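You operate a simulated robot arm through the tools that you are given. There is no shell and no other tool. Be economical: measure what you need, move in short steps, check, and stop when the job is done.

The job below is to be done with a simulated two-armed robot. You get a single attempt, and the scene is never put back.

TASK
On the coin bench top, fold the polishing cloth in half.

Only the result counts: the job must be done as asked and must still hold three seconds after the hand-in. Knocking over, shifting, dropping, spilling or breaking anything else fails it. Flat cloth is picked up by pressing the open fingertips on it (5 to 10 N) and closing them slowly along it; thin cloth reads only 2 to 8 mm in the jaws.

THE ROBOT
Two 7-joint arms with two-finger parallel grippers on one trunk, on a base that drives. Base frame: it is fixed to the floor where the robot stands at the start and does not move with it; the origin is under the middle of the robot, x ahead of it, y to its left, z up; the surface under the hand at the start is at about z = 760. Readings come in mm, degrees, newtons and seconds.
The left shoulder is at the start at [70, 134, 1051], the right one opposite. With the tool pointing down near the work surface each hand reaches from about 180 to 640 mm from the robot's upright axis, wherever it stands, measured 20 degrees to its own side. Places, roughly: coin bench top [600, 100, 800]. Payload 1.57 kg a hand.
The tool frame of a hand sits at the grasp point between the pads (the TCP): z along the fingers, y along the line on which they close. The tips reach 30 mm beyond it. The gripper opens to 80 mm. The fingers are 17 mm wide and 12 mm thick; the gripper's body (40 by 82 mm) begins 80 mm behind the TCP.
Orientation is that of the tool frame in the base frame, as a unit quaternion [w, x, y, z]. With the fingers straight down and closing along the base's y, the tool's x points along the base's -x, its y along +y and its z along -z.

THE INTERFACE
- The arms move only by the tool drive_tool. It takes "left_commands", "right_commands" or both (then of equal length, played together; a hand with none holds still); each is text: rows parted by semicolons, each of 7 numbers parted by spaces: the shift along the tool's x, y, z in mm, then the turn, a rotation vector about the tool's x, y, z in degrees, then the gripper command, from -1 (shut) to 1 (fully open), values between in proportion. In form: x y z ax ay az claw; .... A call has 1 to 12 rows; each row is the pose to reach, as a shift and turn from the pose commanded when the call began, along the tool's axes at that moment. Each row takes 0.2 s and may step no farther than 50 mm and 8.6 degrees from the row before; otherwise, or with a gripper value out of range, the whole call is refused. A pose out of reach is approached as far as the arm can. The call stops where the force on the tool passes 40 N (or 10 N more than at its start, if that is more) or the arm is blocked; 0.2 s more then pass. Each finger travels about 153 mm/s and halts on what it meets, pressing with about 25 N; the grip force reading is that of the motor and also rises with nothing between the fingers. The clock runs only during rows and for 0.2 s after the last one: add rows that repeat a pose to give the fingers time. It gives the time, the measured TCP pose, the force on the tool (base axes), the opening and the grip force at its end, in the units of the frame above (readings bear some noise), with the torque about the TCP (base axes, N m) and any sound that the robot's microphone picked up.
- Cameras (640 x 400 px; columns grow to the right, rows downward): "scene" is now at [130.6, 7.8, 1262.3]; the picture's right is [0.09, -1.00, 0.00], its down [-0.73, -0.07, -0.68] and it looks along [0.68, 0.06, -0.73] (base axes); focal length 214 px, centre (320, 200). "left" rides on the left gripper at [72, 7, -122] in its tool frame; the picture's right is [-0.09, 1.00, 0.00], its down [-0.84, -0.08, -0.54] and it looks along [-0.54, -0.05, 0.84] (tool axes); focal length 238 px, centre (320, 200). "right" rides on the right gripper at [72, -7, -122] in its tool frame; the picture's right is [0.09, 1.00, 0.00], its down [-0.84, 0.08, -0.54] and it looks along [-0.54, 0.05, 0.84] (tool axes); focal length 238 px, centre (320, 200). There is no depth. A picture from a camera that has moved, and an enlarged one, comes with that camera's place and axes in the base frame and with its lens.
- get_image(camera): a new picture of that camera. It takes no simulated time.
- slide_trunk(by): slides the trunk up (or, below 0, down) by that many mm; the arms and the scene camera ride with it, the base frame stays. It gives what a move gives, with no picture.
- steer(legs): drives the robot by 1 to 6 legs, each [ahead, left, turn to the left] in mm, mm and degrees, along the robot's own axes; the way and the turn of a leg run together, so that a leg with both is an arc; at most 1500 mm and 180 degrees a leg. The arms and the cameras ride along, it lands a little off, and it stops where it bumps. It gives what a move gives.
- aim_head(pan, tilt): turns the head with the scene camera to pan (to the left, within 86 degrees either way) and tilt (down, from -29 to 69), counted from straight ahead of the robot. It gives what a move gives.
- enlarge(camera, box): a new picture of the part [left, top, right, bottom] of that camera's present view, enlarged. It takes no simulated time.
- close_job(): hands the job in; it is judged then, once.

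Work in short steps. Places have to be worked out from the pictures, the camera data and where the tool is seen: move nearer, look again, correct. Check each grasp and each placing, and mend what went wrong. You have 120 turns and 92 pictures in all, those below and enlarged ones among them. Open the grippers and draw the arms clear of the work before you hand the job in, unless the task says otherwise; then end with one line.

The tools are called after ">>>" by a JSON object that holds its "op" and its "data". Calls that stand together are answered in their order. drive_tool: Moves the arms, as the interface text tells. Its arguments: {"type":"object","properties":{"left_commands":{"type":"string"},"right_commands":{"type":"string"}},"required":[]} The other tools are called the same way: slide_trunk (by) slides the trunk up or down; steer (legs) drives the base; aim_head (pan, tilt) turns the head that bears the scene camera; get_image (camera) takes a picture; enlarge (camera, box) takes an enlarged picture of a part of a camera's view; close_job () hands the job in.

At the start:

```text
t: 0.0
left_tcp_pos: [406.2, 311.3, 948.5]
left_orientation: [0.0, -0.001, 1.0, 0.0]
left_force: [0.0, -0.1, 0.2]
left_torque: [-0.01, 0.03, -0.02]
left_width: 80.2
left_grasp_force: 0.0
right_tcp_pos: [387.0, -38.1, 905.4]
right_orientation: [0.001, -0.001, 1.0, 0.0]
right_force: [-0.6, -0.8, 0.3]
right_torque: [0.0, -0.01, 0.0]
right_width: 80.0
right_grasp_force: 0.0
trunk travel left (down, up): [-625.0, 315.0]
robot x, y, heading: [0.4, 1.6, 0.2]
head pan, tilt: [5.4, 47.2]
```

scene: 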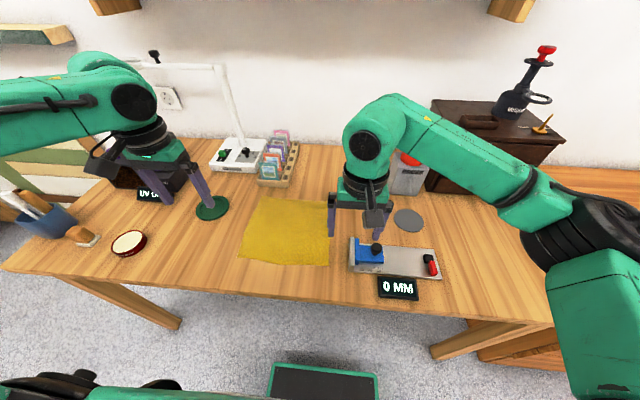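
right: 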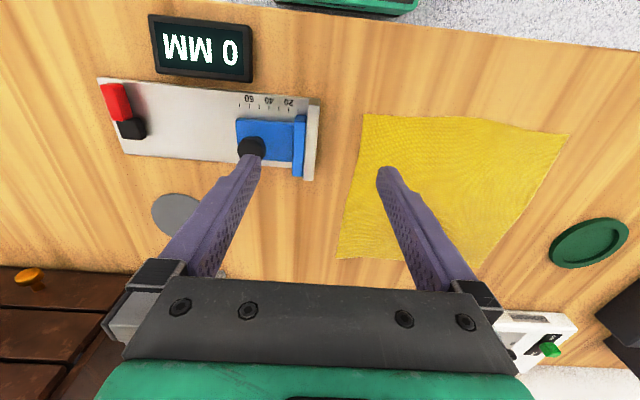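
left: 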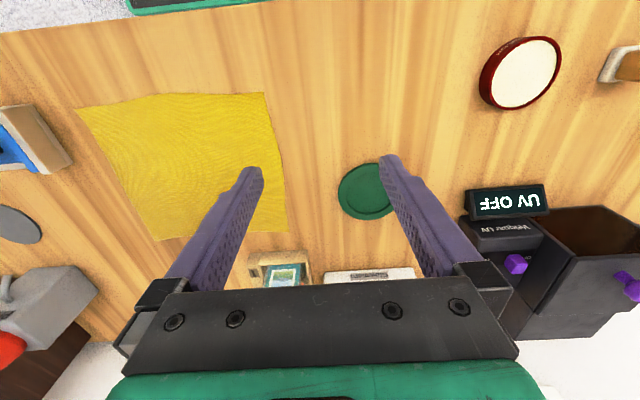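

The cloth spans roughly x 373–593 and y 9–243 on the bench (z≈760). I plan to pinch the two near corners and carry them to the far edge. First I'll bring both hands above those corners, partly closed, and look.

>>> {"op": "drive_tool", "data": {"left_commands": "5 -25 25 0 0 0 0.5;10 -50 50 0 0 0 0;16 -75 75 0 0 0 -0.25;21 -99 98 0 0 0 -0.25;21 -99 98 0 0 0 -0.25", "right_commands": "0 20 14 0 0 0 0.5;1 40 28 0 0 0 0;1 60 42 0 0 0 -0.25;2 78 55 0 0 0 -0.25;2 78 55 0 0 0 -0.25"}}

>>> {"op": "get_image", "data": {"camera": "left"}}

>>> {"op": "get_image", "data": {"camera": "right"}}

>>> {"op": "get_image", "data": {"camera": "scene"}}

```text
t: 1.2
left_tcp_pos: [382.4, 210.5, 848.4]
left_orientation: [0.001, -0.001, 1.0, 0.0]
left_force: [-0.6, -1.3, 0.7]
left_torque: [0.01, -0.04, -0.03]
left_width: 30.0
left_grasp_force: 0.1
right_tcp_pos: [384.7, 38.9, 850.7]
right_orientation: [-0.001, 0.0, 1.0, 0.001]
right_force: [-0.5, -0.5, -0.2]
right_torque: [0.0, -0.03, 0.0]
right_width: 29.8
right_grasp_force: 0.0
trunk travel left (down, up): [-625.0, 315.0]
robot x, y, heading: [2.4, -0.8, 0.1]
head pan, tilt: [5.4, 47.2]
```

```text
88 pictures are left
camera left: at [311.3, 217.6, 969.6], right [0.09, 1.0, 0.0], down [0.84, -0.08, 0.54], along [0.54, -0.05, -0.84], focal length 238 px, centre (320, 200)
```

left: 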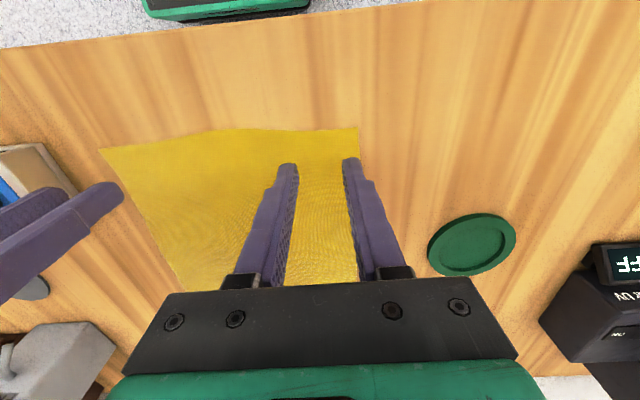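

```text
87 pictures are left
camera right: at [313.1, 33.3, 972.1], right [-0.09, 1.0, 0.0], down [0.84, 0.08, 0.54], along [0.54, 0.05, -0.84], focal length 238 px, centre (320, 200)
```

right: 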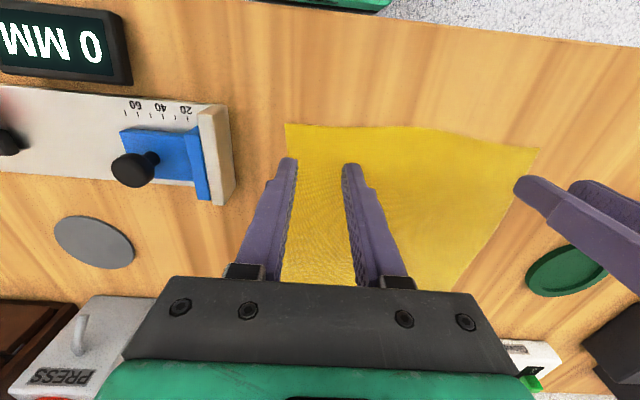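

```text
86 pictures are left
camera scene: at [130.0, 7.7, 1262.4], right [0.09, -1.0, 0.0], down [-0.73, -0.07, -0.68], along [0.68, 0.06, -0.73], focal length 214 px, centre (320, 200)
```

scene: 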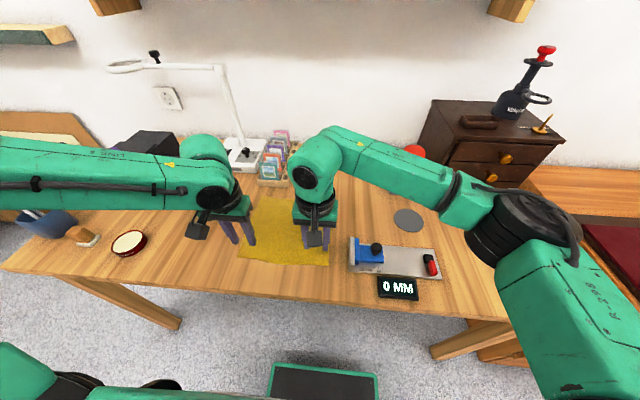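

Hands are placed well: near-left corner ≈(373,246), near-right ≈(372,8). Lowering both to just above the cloth.

>>> {"op": "drive_tool", "data": {"left_commands": "-1 0 25 0 0 0 -0.25;-1 0 45 0 0 0 -0.25;-1 0 54 0 0 0 -0.25;-1 0 54 0 0 0 -0.25", "right_commands": "0 0 25 0 0 0 -0.25;0 0 45 0 0 0 -0.25;0 0 56 0 0 0 -0.25;0 0 56 0 0 0 -0.25"}}

>>> {"op": "get_image", "data": {"camera": "left"}}

>>> {"op": "get_image", "data": {"camera": "right"}}

```text
t: 2.2
left_tcp_pos: [385.5, 211.5, 796.1]
left_orientation: [0.0, -0.001, 1.0, 0.0]
left_force: [1.1, -0.2, -0.3]
left_torque: [-0.01, -0.01, 0.02]
left_width: 30.0
left_grasp_force: 0.1
right_tcp_pos: [383.9, 40.7, 792.5]
right_orientation: [0.0, 0.0, 1.0, 0.0]
right_force: [0.2, -0.8, -0.6]
right_torque: [0.02, 0.01, -0.01]
right_width: 30.1
right_grasp_force: 0.1
trunk travel left (down, up): [-625.0, 315.0]
robot x, y, heading: [-4.0, -0.1, 0.0]
head pan, tilt: [5.4, 47.2]
```

```text
85 pictures are left
camera left: at [313.9, 218.2, 917.6], right [0.09, 1.0, 0.0], down [0.84, -0.08, 0.54], along [0.54, -0.05, -0.84], focal length 238 px, centre (320, 200)
```

left: 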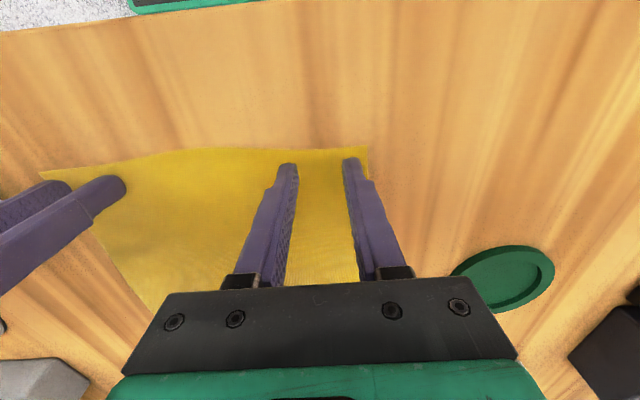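

```text
84 pictures are left
camera right: at [312.7, 33.7, 915.1], right [-0.09, 1.0, 0.0], down [0.84, 0.08, 0.54], along [0.54, 0.05, -0.84], focal length 238 px, centre (320, 200)
```

right: 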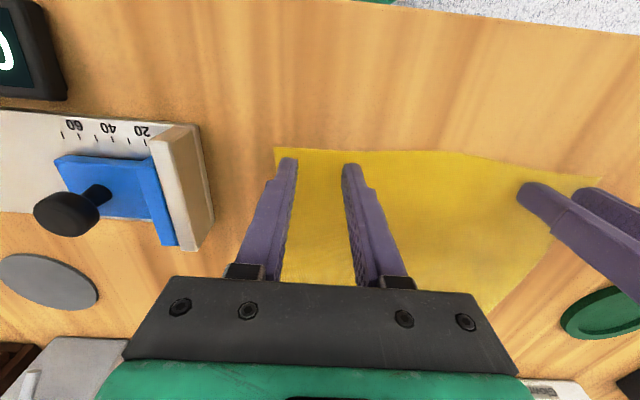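

Tips hover just above the cloth, a few mm inside the edge. Press down gently and read the force.

>>> {"op": "drive_tool", "data": {"left_commands": "0 0 2 0 0 0 -0.25;0 0 4 0 0 0 -0.25;0 0 6 0 0 0 -0.25", "right_commands": "0 0 1 0 0 0 -0.25;0 0 2 0 0 0 -0.25;0 0 4 0 0 0 -0.25"}}

```text
t: 3.0
left_tcp_pos: [385.6, 211.0, 790.8]
left_orientation: [0.004, 0.0, 1.0, 0.0]
left_force: [1.3, 1.6, 7.0]
left_torque: [0.04, 0.03, -0.02]
left_width: 30.1
left_grasp_force: 0.0
right_tcp_pos: [384.0, 39.9, 791.3]
right_orientation: [0.002, 0.0, 1.0, 0.002]
right_force: [1.0, -2.0, 9.0]
right_torque: [-0.15, -0.01, 0.06]
right_width: 30.1
right_grasp_force: 0.1
trunk travel left (down, up): [-625.0, 315.0]
robot x, y, heading: [1.5, 3.6, -0.1]
head pan, tilt: [5.4, 47.2]
```

Contact at 7 N and 9 N, right in the window. Closing slowly.

>>> {"op": "drive_tool", "data": {"left_commands": "0 0 0 0 0 0 -0.32;0 0 0 0 0 0 -0.39;0 0 0 0 0 0 -0.46;0 0 0 0 0 0 -0.53;0 0 0 0 0 0 -0.6;0 0 0 0 0 0 -0.67;0 0 0 0 0 0 -0.74;0 0 0 0 0 0 -0.81;0 0 0 0 0 0 -0.88;0 0 0 0 0 0 -0.95;0 0 0 0 0 0 -1;0 0 0 0 0 0 -1", "right_commands": "0 0 0 0 0 0 -0.32;0 0 0 0 0 0 -0.39;0 0 0 0 0 0 -0.46;0 0 0 0 0 0 -0.53;0 0 0 0 0 0 -0.6;0 0 0 0 0 0 -0.67;0 0 0 0 0 0 -0.74;0 0 0 0 0 0 -0.81;0 0 0 0 0 0 -0.88;0 0 0 0 0 0 -0.95;0 0 0 0 0 0 -1;0 0 0 0 0 0 -1"}}

>>> {"op": "get_image", "data": {"camera": "left"}}

>>> {"op": "get_image", "data": {"camera": "right"}}

```text
t: 5.6
left_tcp_pos: [384.2, 209.4, 791.6]
left_orientation: [0.002, -0.002, 1.0, 0.0]
left_force: [-0.1, 0.1, 6.9]
left_torque: [0.0, -0.03, -0.01]
left_width: 0.0
left_grasp_force: 21.1
right_tcp_pos: [384.1, 40.2, 791.2]
right_orientation: [0.002, 0.0, 1.0, 0.001]
right_force: [0.8, 0.1, 20.9]
right_torque: [-0.01, 0.05, 0.05]
right_width: 1.8
right_grasp_force: 23.0
trunk travel left (down, up): [-625.0, 315.0]
robot x, y, heading: [2.6, 0.5, 0.0]
head pan, tilt: [5.4, 47.2]
```

```text
83 pictures are left
camera left: at [311.7, 217.2, 912.8], right [0.09, 1.0, 0.0], down [0.83, -0.08, 0.55], along [0.54, -0.05, -0.84], focal length 238 px, centre (320, 200)
```

left: 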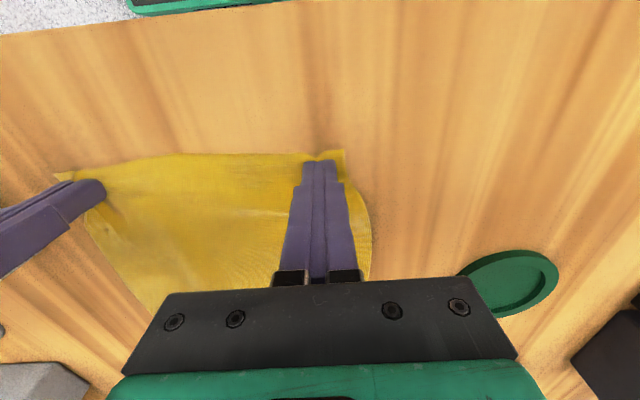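

```text
82 pictures are left
camera right: at [311.0, 33.2, 912.5], right [-0.09, 1.0, 0.0], down [0.83, 0.08, 0.54], along [0.54, 0.05, -0.84], focal length 238 px, centre (320, 200)
```

right: 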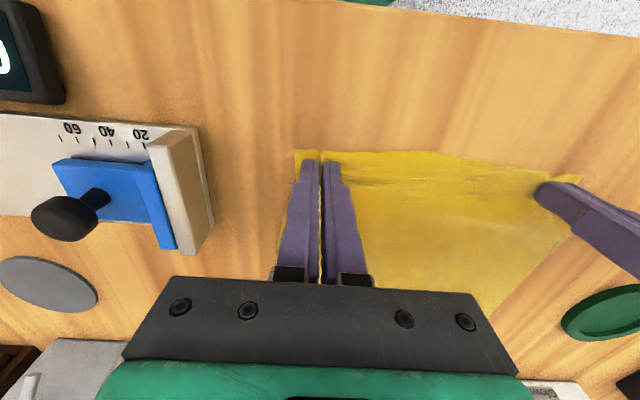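

Right reads 1.8 mm (probably cloth), left 0.0 mm (probably slipped). A small lift of both will show.

>>> {"op": "drive_tool", "data": {"left_commands": "0 0 -7 0 0 0 -1;0 0 -15 0 0 0 -1;0 0 -15 0 0 0 -1", "right_commands": "0 0 -7 0 0 0 -1;0 0 -15 0 0 0 -1;0 0 -15 0 0 0 -1"}}

>>> {"op": "get_image", "data": {"camera": "left"}}

>>> {"op": "get_image", "data": {"camera": "right"}}

```text
t: 6.4
left_tcp_pos: [386.3, 210.9, 805.6]
left_orientation: [0.0, -0.001, 1.0, 0.0]
left_force: [-0.1, 0.7, -0.3]
left_torque: [0.04, 0.01, 0.01]
left_width: 0.0
left_grasp_force: 21.5
right_tcp_pos: [383.0, 39.0, 806.0]
right_orientation: [0.0, 0.0, 1.0, 0.0]
right_force: [0.6, 0.4, -0.4]
right_torque: [0.03, 0.0, -0.01]
right_width: 1.7
right_grasp_force: 23.3
trunk travel left (down, up): [-625.0, 315.0]
robot x, y, heading: [0.3, 0.5, -0.1]
head pan, tilt: [5.4, 47.2]
```

```text
81 pictures are left
camera left: at [314.5, 217.5, 927.1], right [0.09, 1.0, 0.0], down [0.84, -0.08, 0.54], along [0.54, -0.05, -0.84], focal length 238 px, centre (320, 200)
```

left: 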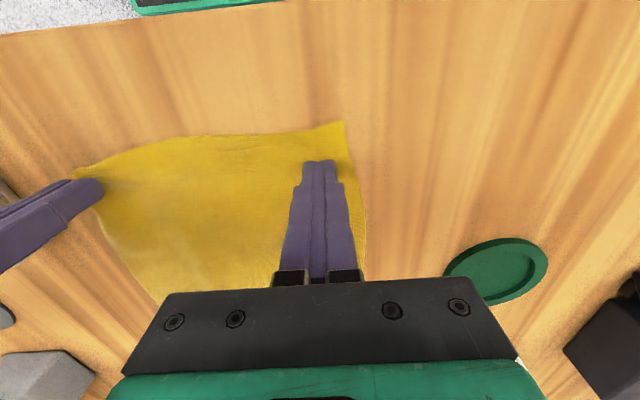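

```text
80 pictures are left
camera right: at [312.7, 32.8, 927.2], right [-0.09, 1.0, 0.0], down [0.84, 0.08, 0.54], along [0.54, 0.05, -0.84], focal length 238 px, centre (320, 200)
```

right: 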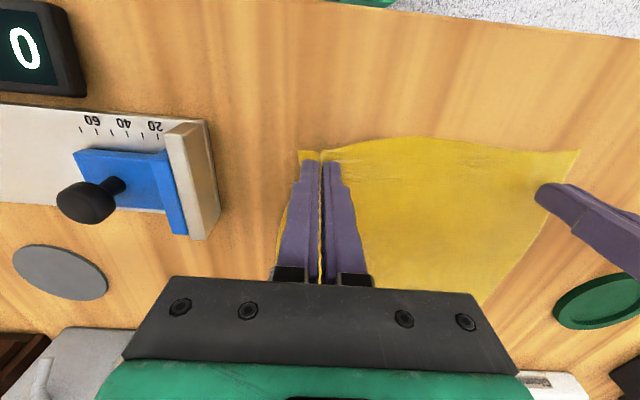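

Right hand holds its corner; the left slipped. The left corner is now at about (360,231), so I'll reopen the left, shift it to (375,200) and press again.

>>> {"op": "drive_tool", "data": {"left_commands": "4 -4 0 0 0 0 -0.5;10 -11 0 0 0 0 -0.25;10 -11 0 0 0 0 -0.25;10 -11 6 0 0 0 -0.25;10 -11 11 0 0 0 -0.25;10 -11 14 0 0 0 -0.25;10 -11 15 0 0 0 -0.25;10 -11 15.5 0 0 0 -0.25"}}

>>> {"op": "get_image", "data": {"camera": "left"}}

```text
t: 8.2
left_tcp_pos: [376.8, 201.3, 790.4]
left_orientation: [0.002, -0.001, 1.0, 0.0]
left_force: [1.3, 1.2, 6.8]
left_torque: [0.06, -0.02, -0.03]
left_width: 29.8
left_grasp_force: 0.1
right_tcp_pos: [383.9, 39.7, 805.5]
right_orientation: [0.0, 0.001, 1.0, 0.0]
right_force: [0.3, -0.2, -0.6]
right_torque: [-0.03, 0.01, 0.02]
right_width: 1.8
right_grasp_force: 23.7
trunk travel left (down, up): [-625.0, 315.0]
robot x, y, heading: [-0.4, -1.6, -0.1]
head pan, tilt: [5.4, 47.2]
```

```text
79 pictures are left
camera left: at [304.9, 208.5, 912.8], right [0.09, 1.0, 0.0], down [0.83, -0.08, 0.54], along [0.54, -0.05, -0.84], focal length 238 px, centre (320, 200)
```

left: 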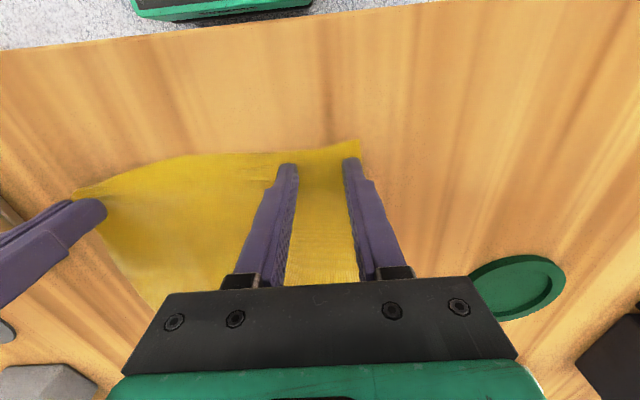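

Good spot at 6.8 N. Add a touch of pressure and close slowly.

>>> {"op": "drive_tool", "data": {"left_commands": "0 0 1 0 0 0 -0.3;0 0 1 0 0 0 -0.37;0 0 1 0 0 0 -0.44;0 0 1 0 0 0 -0.51;0 0 1 0 0 0 -0.58;0 0 1 0 0 0 -0.65;0 0 1 0 0 0 -0.72;0 0 1 0 0 0 -0.79;0 0 1 0 0 0 -0.86;0 0 1 0 0 0 -0.93;0 0 1 0 0 0 -1;0 0 1 0 0 0 -1"}}

>>> {"op": "get_image", "data": {"camera": "left"}}

```text
t: 10.8
left_tcp_pos: [374.2, 200.5, 792.0]
left_orientation: [0.002, 0.0, 1.0, 0.0]
left_force: [1.0, -9.9, 32.3]
left_torque: [-0.27, 0.13, 0.08]
left_width: 2.4
left_grasp_force: 24.3
right_tcp_pos: [381.6, 39.5, 807.6]
right_orientation: [0.001, 0.0, 1.0, 0.001]
right_force: [-1.1, 11.1, -0.9]
right_torque: [0.33, 0.01, -0.09]
right_width: 1.8
right_grasp_force: 23.7
trunk travel left (down, up): [-625.0, 315.0]
robot x, y, heading: [2.5, 1.3, -0.1]
head pan, tilt: [5.4, 47.2]
```

```text
78 pictures are left
camera left: at [302.2, 206.6, 912.5], right [0.09, 1.0, 0.0], down [0.83, -0.08, 0.55], along [0.54, -0.05, -0.84], focal length 238 px, centre (320, 200)
```

left: 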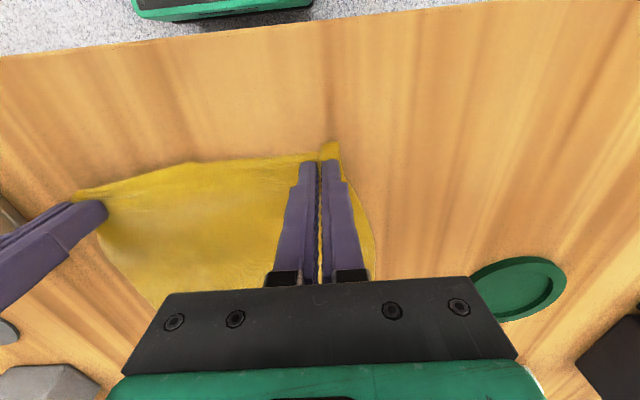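

Left now reads 2.4 mm and the edge between the hands is taut (≈10 N). Bring the hands 4 mm nearer each other each and lift both, moving slightly forward.

>>> {"op": "drive_tool", "data": {"left_commands": "0 -4 -5 0 0 0 -1;-10 -4 -20 0 0 0 -1;-20 -4 -40 0 0 0 -1;-35 -4 -60 0 0 0 -1;-35 -4 -60 0 0 0 -1", "right_commands": "0 4 0 0 0 0 -1;-5 4 -10 0 0 0 -1;-15 4 -28 0 0 0 -1;-27 4 -45 0 0 0 -1;-27 4 -45 0 0 0 -1"}}

>>> {"op": "get_image", "data": {"camera": "left"}}

>>> {"op": "get_image", "data": {"camera": "right"}}

>>> {"op": "get_image", "data": {"camera": "scene"}}

```text
t: 12.0
left_tcp_pos: [411.9, 193.1, 849.7]
left_orientation: [0.0, -0.001, 1.0, 0.0]
left_force: [1.0, 0.3, 0.2]
left_torque: [0.0, 0.03, 0.0]
left_width: 2.0
left_grasp_force: 23.7
right_tcp_pos: [412.3, 42.8, 850.8]
right_orientation: [0.001, 0.0, 1.0, 0.0]
right_force: [1.1, 0.1, -0.6]
right_torque: [0.0, 0.01, 0.01]
right_width: 2.0
right_grasp_force: 23.9
trunk travel left (down, up): [-625.0, 315.0]
robot x, y, heading: [-1.3, 3.2, 0.1]
head pan, tilt: [5.4, 47.2]
```

```text
77 pictures are left
camera left: at [339.4, 200.5, 970.9], right [0.09, 1.0, 0.0], down [0.84, -0.08, 0.54], along [0.54, -0.05, -0.84], focal length 238 px, centre (320, 200)
```

left: 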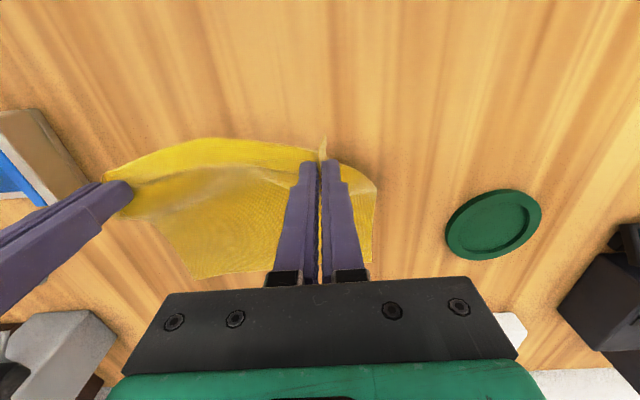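

```text
76 pictures are left
camera right: at [341.1, 36.8, 972.1], right [-0.09, 1.0, 0.0], down [0.84, 0.08, 0.54], along [0.54, 0.05, -0.84], focal length 238 px, centre (320, 200)
```

right: 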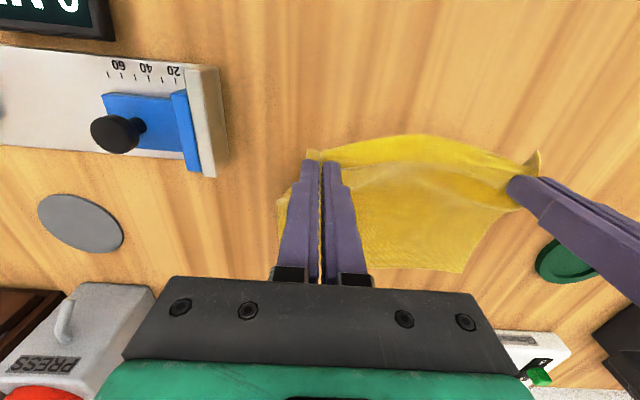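

```text
75 pictures are left
camera scene: at [130.4, 7.8, 1262.3], right [0.09, -1.0, 0.0], down [-0.73, -0.07, -0.68], along [0.68, 0.06, -0.73], focal length 214 px, centre (320, 200)
```

scene: 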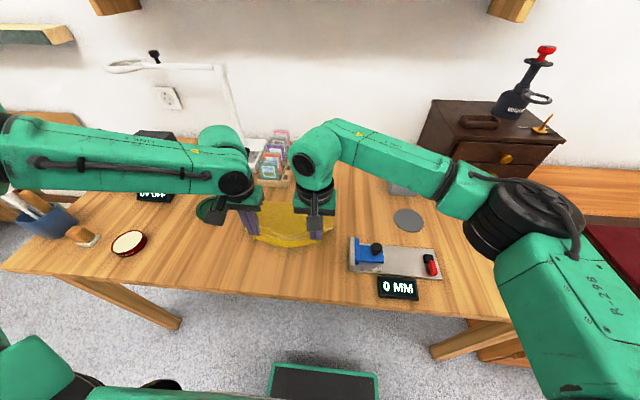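

Both corners held. The far edge now lies from about (585,25) to (576,246). I carry the edge in an arc over the fold line, tilting the fingers forward, and shifting ~13 mm to the left to line up.

>>> {"op": "drive_tool", "data": {"left_commands": "-23 4 -25 0 -8 0 -1;-49 8 -39 0 -14 0 -1;-75 12 -40 0 -20 0 -1;-100 15 -27 0 -26 0 -1;-119 17 -4 0 -31 0 -1;-131 17 20 0 -35 0 -1;-131 17 20 0 -35 0 -1", "right_commands": "-24 3 -25 0 -8 0 -1;-51 6 -39 0 -14 0 -1;-78 9 -40 0 -20 0 -1;-105 12 -27 0 -26 0 -1;-126 12 -4 0 -31 0 -1;-139 12 20 0 -35 0 -1;-139 12 20 0 -35 0 -1"}}

>>> {"op": "get_image", "data": {"camera": "left"}}

>>> {"op": "get_image", "data": {"camera": "right"}}

>>> {"op": "get_image", "data": {"camera": "scene"}}

```text
t: 13.6
left_tcp_pos: [540.5, 213.4, 829.3]
left_orientation: [0.301, -0.001, 0.953, 0.0]
left_force: [0.2, -2.2, 0.0]
left_torque: [-0.06, -0.01, -0.03]
left_width: 2.0
left_grasp_force: 23.8
right_tcp_pos: [553.6, 56.1, 830.3]
right_orientation: [0.302, 0.001, 0.953, 0.0]
right_force: [-0.6, 2.3, -0.5]
right_torque: [0.12, 0.04, 0.03]
right_width: 2.0
right_grasp_force: 23.6
trunk travel left (down, up): [-625.0, 315.0]
robot x, y, heading: [0.4, 0.7, 0.0]
head pan, tilt: [5.4, 47.2]
```

```text
74 pictures are left
camera left: at [410.8, 219.8, 887.6], right [0.07, 1.0, 0.05], down [0.37, -0.08, 0.92], along [0.93, -0.05, -0.38], focal length 238 px, centre (320, 200)
```

left: 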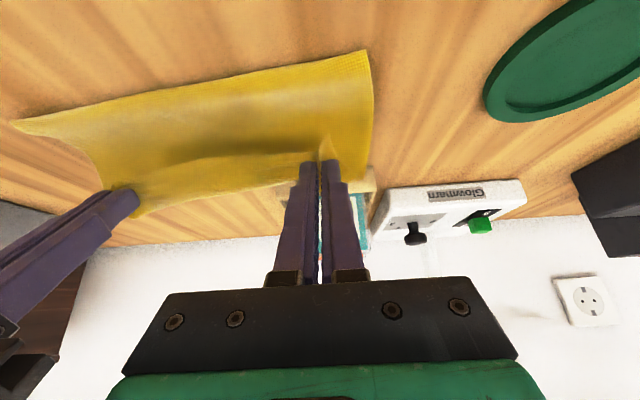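

```text
73 pictures are left
camera right: at [425.0, 49.7, 889.0], right [-0.08, 1.0, -0.05], down [0.37, 0.08, 0.92], along [0.92, 0.05, -0.38], focal length 238 px, centre (320, 200)
```

right: 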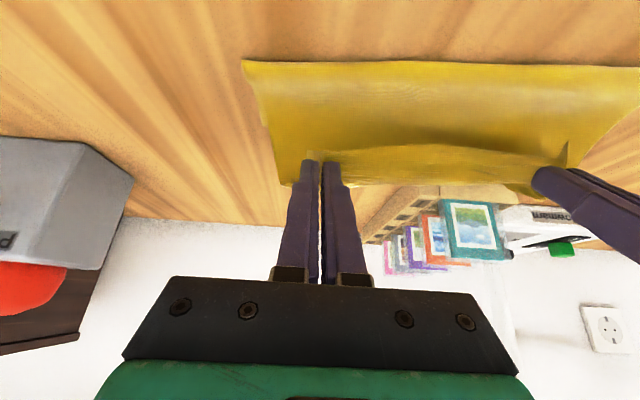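

```text
72 pictures are left
camera scene: at [130.0, 7.4, 1262.4], right [0.09, -1.0, 0.0], down [-0.73, -0.07, -0.68], along [0.68, 0.06, -0.73], focal length 214 px, centre (320, 200)
```

scene: 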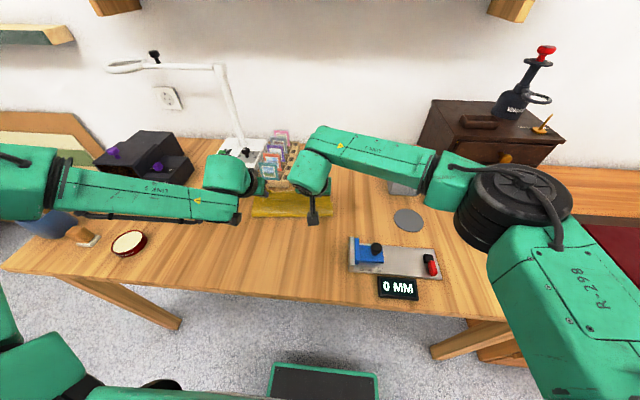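

The fold loop is formed, near side around x≈490–520. I need the position of the lower far edge; zooming in the scene camera.

>>> {"op": "enlarge", "data": {"camera": "scene", "box": [220, 130, 380, 230]}}

>>> {"op": "enlarge", "data": {"camera": "right", "box": [220, 40, 640, 300]}}

>>> {"op": "enlarge", "data": {"camera": "left", "box": [0, 40, 420, 300]}}

```text
4.00 times, centred on (300, 180) of scene
camera zoom: at [130.0, 7.4, 1262.4], right [0.09, -1.0, 0.0], down [-0.73, -0.07, -0.68], along [0.68, 0.06, -0.73], focal length 858 px, centre (400, 280)
```

zoom: 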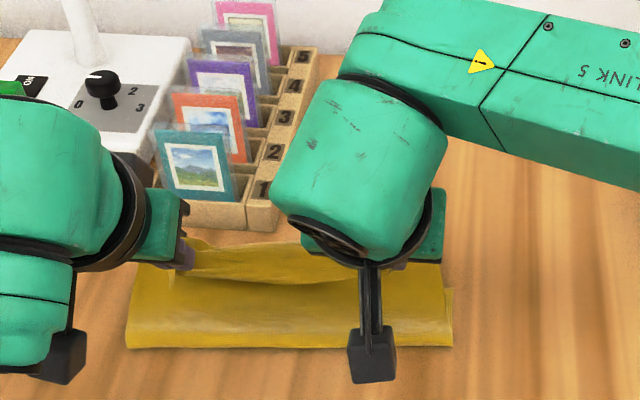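

```text
1.52 times, centred on (430, 170) of right
camera zoom: at [425.0, 49.7, 889.0], right [-0.08, 1.0, -0.05], down [0.37, 0.08, 0.92], along [0.92, 0.05, -0.38], focal length 363 px, centre (152, 246)
```

zoom: 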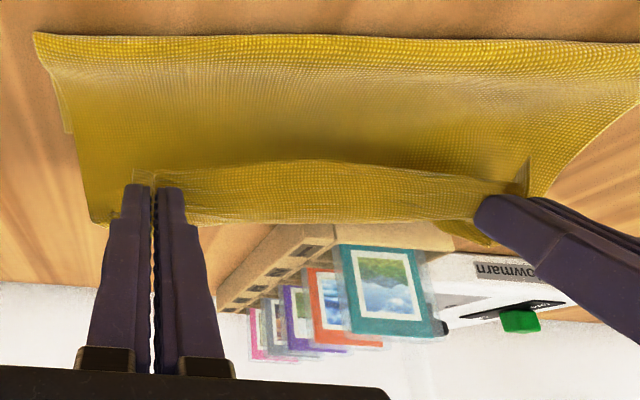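

```text
1.52 times, centred on (210, 170) of left
camera zoom: at [410.8, 219.8, 887.6], right [0.07, 1.0, 0.05], down [0.37, -0.08, 0.92], along [0.93, -0.05, -0.38], focal length 363 px, centre (488, 246)
```

zoom: 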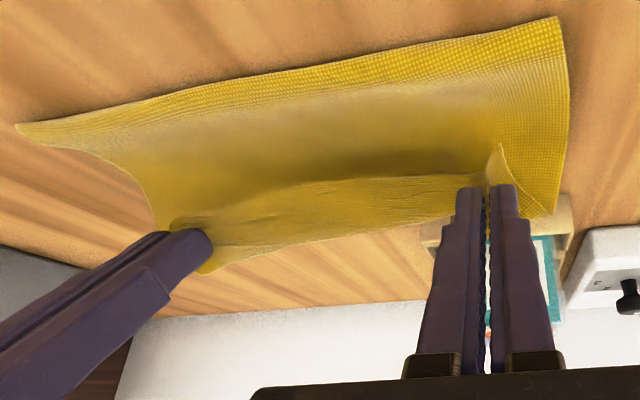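

The lower far edge is hidden behind the raised strip. I back the hands partway along the arc (−80 mm x, +50 mm z) to see it.

>>> {"op": "drive_tool", "data": {"left_commands": "10 0 -30 0 0 0 -1;22 0 -60 0 0 0 -1;37 0 -87 0 0 0 -1;37 0 -87 0 0 0 -1", "right_commands": "10 0 -30 0 0 0 -1;22 0 -60 0 0 0 -1;37 0 -87 0 0 0 -1;37 0 -87 0 0 0 -1"}}

>>> {"op": "enlarge", "data": {"camera": "scene", "box": [200, 120, 392, 240]}}

>>> {"op": "get_image", "data": {"camera": "right"}}

>>> {"op": "get_image", "data": {"camera": "left"}}

```text
t: 14.6
left_tcp_pos: [461.8, 214.1, 879.4]
left_orientation: [0.301, 0.0, 0.954, 0.0]
left_force: [0.6, -5.5, 0.3]
left_torque: [-0.18, -0.03, -0.06]
left_width: 1.8
left_grasp_force: 23.5
right_tcp_pos: [473.5, 53.8, 878.8]
right_orientation: [0.301, -0.001, 0.954, 0.001]
right_force: [-0.1, 5.3, 0.0]
right_torque: [0.14, 0.02, 0.1]
right_width: 1.6
right_grasp_force: 23.9
trunk travel left (down, up): [-625.0, 315.0]
robot x, y, heading: [2.6, 2.9, -0.1]
head pan, tilt: [5.4, 47.2]
```

```text
3.33 times, centred on (296, 180) of scene
camera zoom: at [131.7, 7.6, 1262.2], right [0.09, -1.0, 0.0], down [-0.73, -0.07, -0.68], along [0.68, 0.06, -0.73], focal length 715 px, centre (400, 267)
```

zoom: 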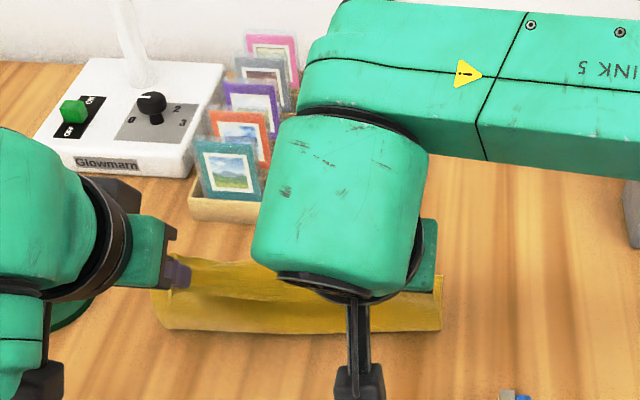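

```text
67 pictures are left
camera right: at [344.5, 47.7, 938.2], right [-0.08, 1.0, -0.05], down [0.38, 0.08, 0.92], along [0.92, 0.05, -0.38], focal length 238 px, centre (320, 200)
```

right: 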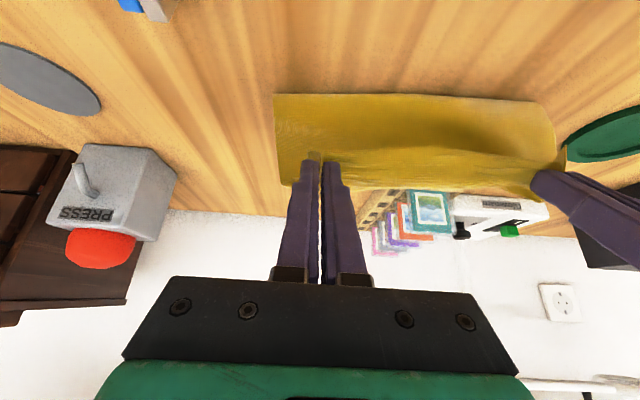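

```text
66 pictures are left
camera left: at [333.7, 220.0, 937.1], right [0.07, 1.0, 0.05], down [0.37, -0.08, 0.92], along [0.92, -0.05, -0.38], focal length 238 px, centre (320, 200)
```

left: 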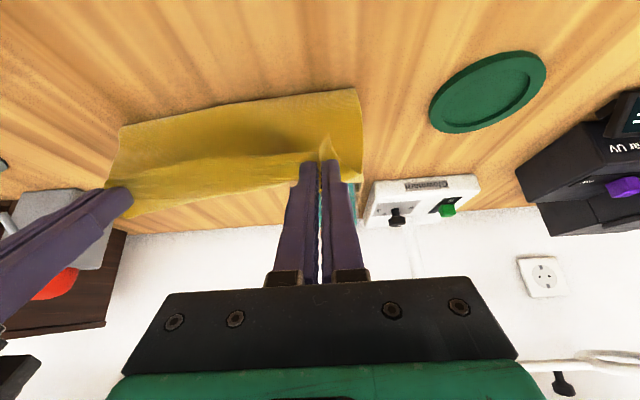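

Still unclear where the lower layer ends. Back another 60 mm horizontally to expose it.

>>> {"op": "drive_tool", "data": {"left_commands": "25 0 -17 0 0 0 -1;49 0 -34 0 0 0 -1;49 0 -34 0 0 0 -1", "right_commands": "25 0 -17 0 0 0 -1;49 0 -34 0 0 0 -1;49 0 -34 0 0 0 -1"}}

>>> {"op": "enlarge", "data": {"camera": "scene", "box": [200, 140, 392, 260]}}

>>> {"op": "get_image", "data": {"camera": "right"}}

```text
t: 15.4
left_tcp_pos: [461.6, 212.5, 877.8]
left_orientation: [0.301, 0.0, 0.954, -0.001]
left_force: [-5.8, -14.4, 0.5]
left_torque: [-0.41, 0.15, -0.26]
left_width: 2.0
left_grasp_force: 23.3
left hand out of reach, approached as far as the arm can: row 1, 2, 3
right_tcp_pos: [412.4, 56.4, 881.4]
right_orientation: [0.3, 0.001, 0.954, 0.001]
right_force: [5.3, 14.5, -0.6]
right_torque: [0.4, -0.13, 0.2]
right_width: 2.2
right_grasp_force: 23.2
trunk travel left (down, up): [-625.0, 315.0]
robot x, y, heading: [-1.2, -2.2, 0.1]
head pan, tilt: [5.4, 47.2]
```

```text
3.33 times, centred on (296, 200) of scene
camera zoom: at [130.9, 7.7, 1262.3], right [0.09, -1.0, 0.0], down [-0.73, -0.07, -0.68], along [0.68, 0.06, -0.73], focal length 715 px, centre (400, 200)
```

zoom: 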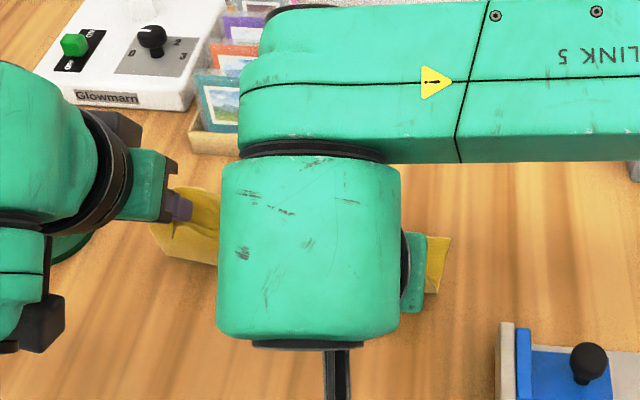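

```text
64 pictures are left
camera right: at [283.5, 49.6, 939.2], right [-0.08, 1.0, -0.05], down [0.37, 0.08, 0.92], along [0.92, 0.05, -0.38], focal length 238 px, centre (320, 200)
```

right: 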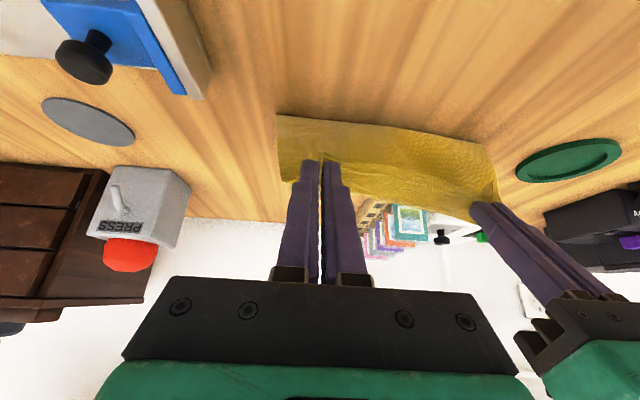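

The left hand couldn't follow, so the edge is stretched between the hands. I undo the right hand's step now.

>>> {"op": "drive_tool", "data": {"right_commands": "-25 0 17 0 0 0 -1;-43 0 30 0 0 0 -1;-43 0 30 0 0 0 -1"}}

```text
t: 16.2
left_tcp_pos: [462.8, 213.7, 877.3]
left_orientation: [0.302, -0.001, 0.953, 0.0]
left_force: [0.1, -3.0, -0.6]
left_torque: [-0.07, 0.01, -0.03]
left_width: 1.8
left_grasp_force: 23.7
right_tcp_pos: [464.1, 56.6, 880.9]
right_orientation: [0.301, 0.0, 0.954, 0.0]
right_force: [-0.8, 3.2, -0.3]
right_torque: [0.08, 0.03, 0.06]
right_width: 2.0
right_grasp_force: 23.7
trunk travel left (down, up): [-625.0, 315.0]
robot x, y, heading: [0.2, 3.6, -0.1]
head pan, tilt: [5.4, 47.2]
```

Restored. Now bring the fingers back upright (tilt 35°→3°), since the forward tilt made the cloth leave the pinch upward, then look.

>>> {"op": "drive_tool", "data": {"left_commands": "0 0 0 0 8 0 -1;0 0 0 0 16 0 -1;0 0 0 0 24 0 -1;0 0 0 0 32 0 -1;0 0 0 0 32 0 -1", "right_commands": "0 0 0 0 8 0 -1;0 0 0 0 16 0 -1;0 0 0 0 24 0 -1;0 0 0 0 32 0 -1;0 0 0 0 32 0 -1"}}

>>> {"op": "get_image", "data": {"camera": "right"}}

>>> {"op": "get_image", "data": {"camera": "left"}}

>>> {"op": "enlarge", "data": {"camera": "scene", "box": [200, 140, 392, 260]}}

```text
t: 17.4
left_tcp_pos: [460.5, 211.9, 879.0]
left_orientation: [0.026, 0.0, 1.0, 0.0]
left_force: [0.6, -1.4, -0.4]
left_torque: [-0.03, -0.02, 0.01]
left_width: 1.7
left_grasp_force: 23.6
right_tcp_pos: [463.7, 56.5, 880.8]
right_orientation: [0.026, 0.0, 1.0, 0.0]
right_force: [-0.5, 1.6, 0.5]
right_torque: [0.06, 0.01, -0.03]
right_width: 1.6
right_grasp_force: 23.6
trunk travel left (down, up): [-625.0, 315.0]
robot x, y, heading: [-2.9, 0.6, 0.4]
head pan, tilt: [5.4, 47.2]
```

```text
63 pictures are left
camera right: at [385.4, 49.8, 998.6], right [-0.09, 1.0, 0.0], down [0.81, 0.08, 0.58], along [0.58, 0.05, -0.81], focal length 238 px, centre (320, 200)
```

right: 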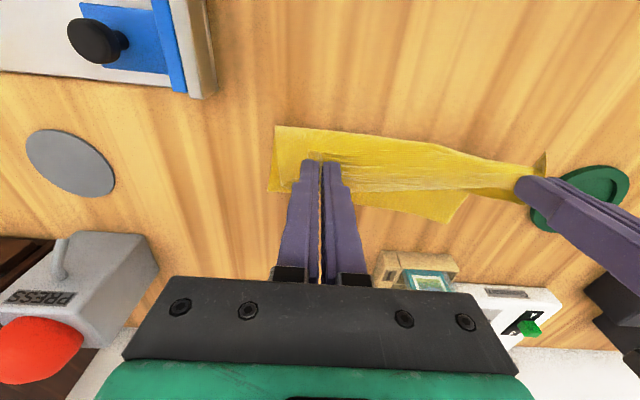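

```text
62 pictures are left
camera left: at [383.5, 220.1, 996.6], right [0.09, 1.0, 0.0], down [0.81, -0.08, 0.59], along [0.58, -0.05, -0.81], focal length 238 px, centre (320, 200)
```

left: 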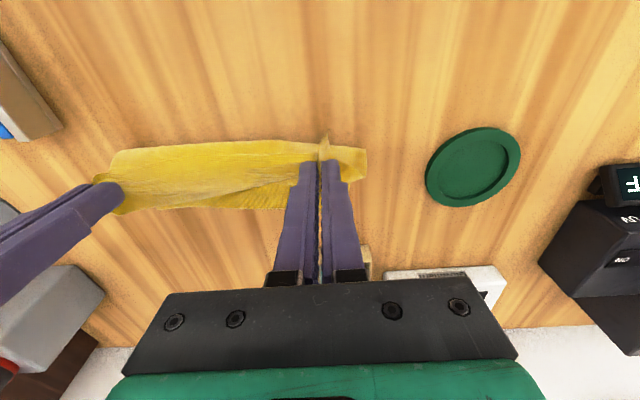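

```text
3.33 times, centred on (296, 200) of scene
camera zoom: at [129.5, 8.0, 1262.5], right [0.09, -1.0, 0.0], down [-0.73, -0.07, -0.68], along [0.68, 0.06, -0.73], focal length 715 px, centre (400, 200)
```

zoom: 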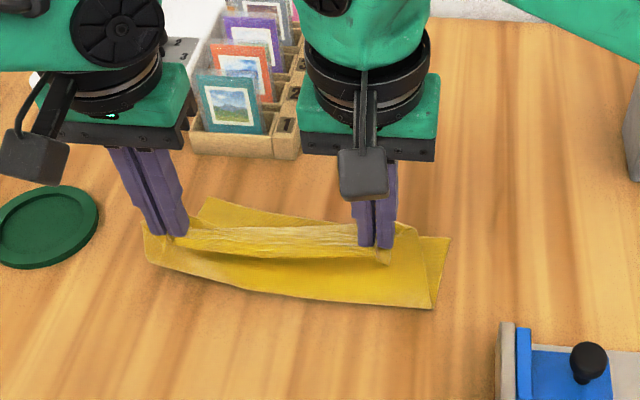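

Now it's clear: lower layer's far edge runs (555,0)→(583,236), slightly rotated, and only ~80 mm of it lies flat. I lower and back the hands (right a bit more, matching the rotation) to lay more of the lower layer down.

>>> {"op": "drive_tool", "data": {"left_commands": "5 0 10 0 0 0 -1;10 0 20 0 0 0 -1;13.6 0 29 0 0 0 -1;13.6 0 29 0 0 0 -1", "right_commands": "11 0 10 0 0 0 -1;22 0 20 0 0 0 -1;31.5 0 28.5 0 0 0 -1;31.5 0 28.5 0 0 0 -1"}}

>>> {"op": "enlarge", "data": {"camera": "scene", "box": [200, 140, 392, 260]}}

```text
t: 18.4
left_tcp_pos: [450.0, 213.1, 848.0]
left_orientation: [0.027, -0.001, 1.0, 0.0]
left_force: [-1.1, -2.7, 1.0]
left_torque: [-0.08, 0.0, 0.04]
left_width: 1.9
left_grasp_force: 23.4
right_tcp_pos: [434.1, 55.6, 850.7]
right_orientation: [0.026, 0.0, 1.0, 0.0]
right_force: [0.0, 2.6, 0.4]
right_torque: [0.08, -0.03, -0.05]
right_width: 1.7
right_grasp_force: 23.8
trunk travel left (down, up): [-625.0, 315.0]
robot x, y, heading: [-1.7, 1.4, 0.3]
head pan, tilt: [5.4, 47.2]
```

```text
3.33 times, centred on (296, 200) of scene
camera zoom: at [130.5, 7.8, 1262.3], right [0.09, -1.0, 0.0], down [-0.73, -0.07, -0.68], along [0.68, 0.06, -0.73], focal length 715 px, centre (400, 200)
```

zoom: 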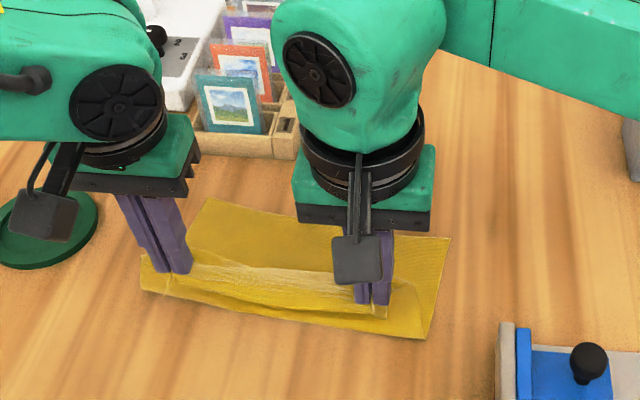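

The fold line now lies at about (445,15)–(465,252), right at mid-cloth. Now a lower arc forward with upright fingers, moving square to the far edge.

>>> {"op": "drive_tool", "data": {"left_commands": "-12 -1 -4 0 0 0 -1;-25 -3 -7 0 0 0 -1;-38 -4 -9 0 0 0 -1;-50 -6 -9 0 0 0 -1;-63 -7 -8 0 0 0 -1;-75 -9 -4 0 0 0 -1;-86 -10 4 0 0 0 -1;-94 -11 13 0 0 0 -1;-105 -12 30 0 0 0 -1;-110 -13 44 0 0 0 -1;-110 -13 44 0 0 0 -1", "right_commands": "-12 -1 -4 0 0 0 -1;-25 -3 -7 0 0 0 -1;-38 -4 -9 0 0 0 -1;-50 -6 -9 0 0 0 -1;-63 -7 -8 0 0 0 -1;-75 -9 -4 0 0 0 -1;-86 -10 4 0 0 0 -1;-94 -11 13 0 0 0 -1;-105 -12 30 0 0 0 -1;-110 -13 44 0 0 0 -1;-110 -13 44 0 0 0 -1"}}

>>> {"op": "enlarge", "data": {"camera": "scene", "box": [200, 140, 392, 260]}}

>>> {"op": "get_image", "data": {"camera": "right"}}

>>> {"op": "get_image", "data": {"camera": "left"}}

```text
t: 20.8
left_tcp_pos: [547.4, 205.3, 815.9]
left_orientation: [0.026, 0.0, 1.0, -0.001]
left_force: [0.2, -9.9, -1.4]
left_torque: [-0.31, 0.04, 0.03]
left_width: 1.8
left_grasp_force: 23.7
left hand out of reach, approached as far as the arm can: row 9, 10, 11
right_tcp_pos: [545.4, 43.9, 810.0]
right_orientation: [0.026, -0.001, 1.0, 0.001]
right_force: [0.0, 9.0, 0.4]
right_torque: [0.26, -0.01, -0.01]
right_width: 1.9
right_grasp_force: 23.1
trunk travel left (down, up): [-625.0, 315.0]
robot x, y, heading: [-0.8, -1.5, 0.1]
head pan, tilt: [5.4, 47.2]
```

```text
3.33 times, centred on (296, 200) of scene
camera zoom: at [130.6, 7.6, 1262.3], right [0.09, -1.0, 0.0], down [-0.73, -0.07, -0.68], along [0.68, 0.06, -0.73], focal length 715 px, centre (400, 200)
```

zoom: 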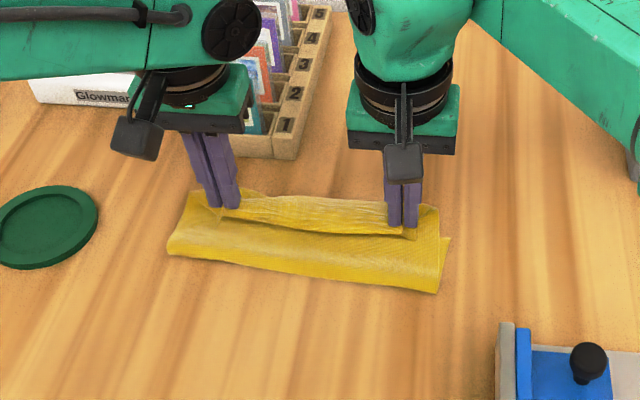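

```text
58 pictures are left
camera right: at [468.0, 36.6, 927.5], right [-0.09, 1.0, 0.0], down [0.81, 0.08, 0.59], along [0.58, 0.05, -0.81], focal length 238 px, centre (320, 200)
```

right: 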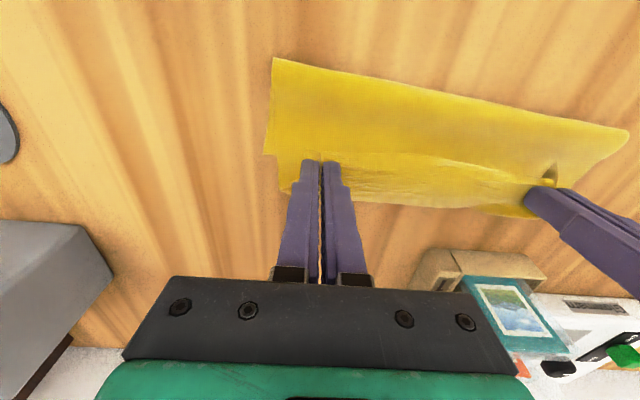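

```text
57 pictures are left
camera left: at [470.1, 212.3, 933.0], right [0.09, 1.0, 0.0], down [0.81, -0.08, 0.59], along [0.58, -0.05, -0.81], focal length 238 px, centre (320, 200)
```

left: 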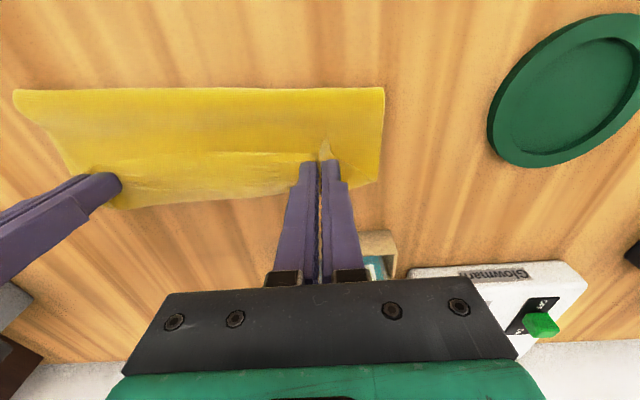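

Because the fingers hold a ridge whose body leaves forward, a pocket forms and the fold won't settle. A better approach is to lay the cloth flat again, pinch a ridge along its middle line with both hands, lift so both halves hang, and lay it down. First I reverse to unfold.

>>> {"op": "drive_tool", "data": {"left_commands": "29 2 -26 0 0 0 -1;63 4 -43 0 0 0 -1;103 6 -45 0 0 0 -1;144 8 -33 0 0 0 -1;165 10 -22 0 0 0 -1;165 10 -22 0 0 0 -1", "right_commands": "29 3 -26 0 0 0 -1;63 6 -43 0 0 0 -1;103 9 -45 0 0 0 -1;144 12 -33 0 0 0 -1;165 16 -22 0 0 0 -1;165 16 -22 0 0 0 -1"}}

>>> {"op": "enlarge", "data": {"camera": "scene", "box": [200, 160, 392, 280]}}

```text
t: 22.2
left_tcp_pos: [382.6, 217.0, 830.9]
left_orientation: [0.026, 0.0, 1.0, 0.0]
left_force: [0.0, -3.0, -0.5]
left_torque: [-0.07, 0.02, 0.03]
left_width: 2.1
left_grasp_force: 23.6
right_tcp_pos: [380.9, 60.7, 824.6]
right_orientation: [0.027, 0.0, 1.0, 0.0]
right_force: [0.2, 3.1, -0.1]
right_torque: [0.09, 0.03, 0.0]
right_width: 2.0
right_grasp_force: 23.7
trunk travel left (down, up): [-625.0, 315.0]
robot x, y, heading: [1.8, -2.4, -0.2]
head pan, tilt: [5.4, 47.2]
```

```text
3.33 times, centred on (296, 220) of scene
camera zoom: at [130.8, 7.5, 1262.3], right [0.09, -1.0, 0.0], down [-0.73, -0.07, -0.68], along [0.68, 0.06, -0.73], focal length 715 px, centre (400, 133)
```

zoom: 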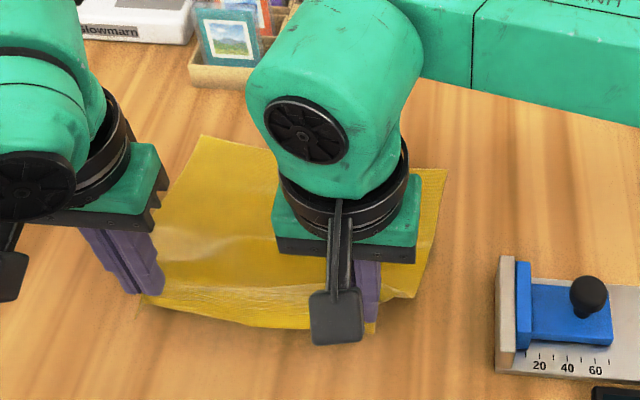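

Unfolding well. Continue back and down to lay it flat.

>>> {"op": "drive_tool", "data": {"left_commands": "16 0 18 0 0 0 -1;32 0 35 0 0 0 -1;32 0 35 0 0 0 -1", "right_commands": "18 0 15 0 0 0 -1;37 0 29 0 0 0 -1;37 0 29 0 0 0 -1"}}

>>> {"op": "enlarge", "data": {"camera": "scene", "box": [200, 160, 392, 280]}}

```text
t: 23.0
left_tcp_pos: [354.8, 217.9, 793.2]
left_orientation: [0.026, 0.0, 1.0, -0.001]
left_force: [-0.1, -4.5, -0.5]
left_torque: [-0.07, 0.01, 0.04]
left_width: 2.0
left_grasp_force: 23.8
right_tcp_pos: [346.2, 58.5, 793.4]
right_orientation: [0.027, 0.0, 1.0, 0.001]
right_force: [0.1, 3.2, 0.4]
right_torque: [0.11, 0.02, -0.03]
right_width: 1.5
right_grasp_force: 23.3
trunk travel left (down, up): [-625.0, 315.0]
robot x, y, heading: [1.3, 1.0, -0.2]
head pan, tilt: [5.4, 47.2]
```

```text
3.33 times, centred on (296, 220) of scene
camera zoom: at [130.8, 7.7, 1262.3], right [0.09, -1.0, 0.0], down [-0.73, -0.07, -0.68], along [0.68, 0.06, -0.73], focal length 715 px, centre (400, 133)
```

zoom: 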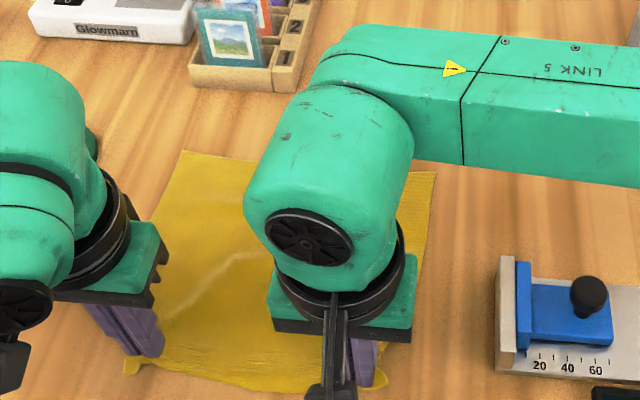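

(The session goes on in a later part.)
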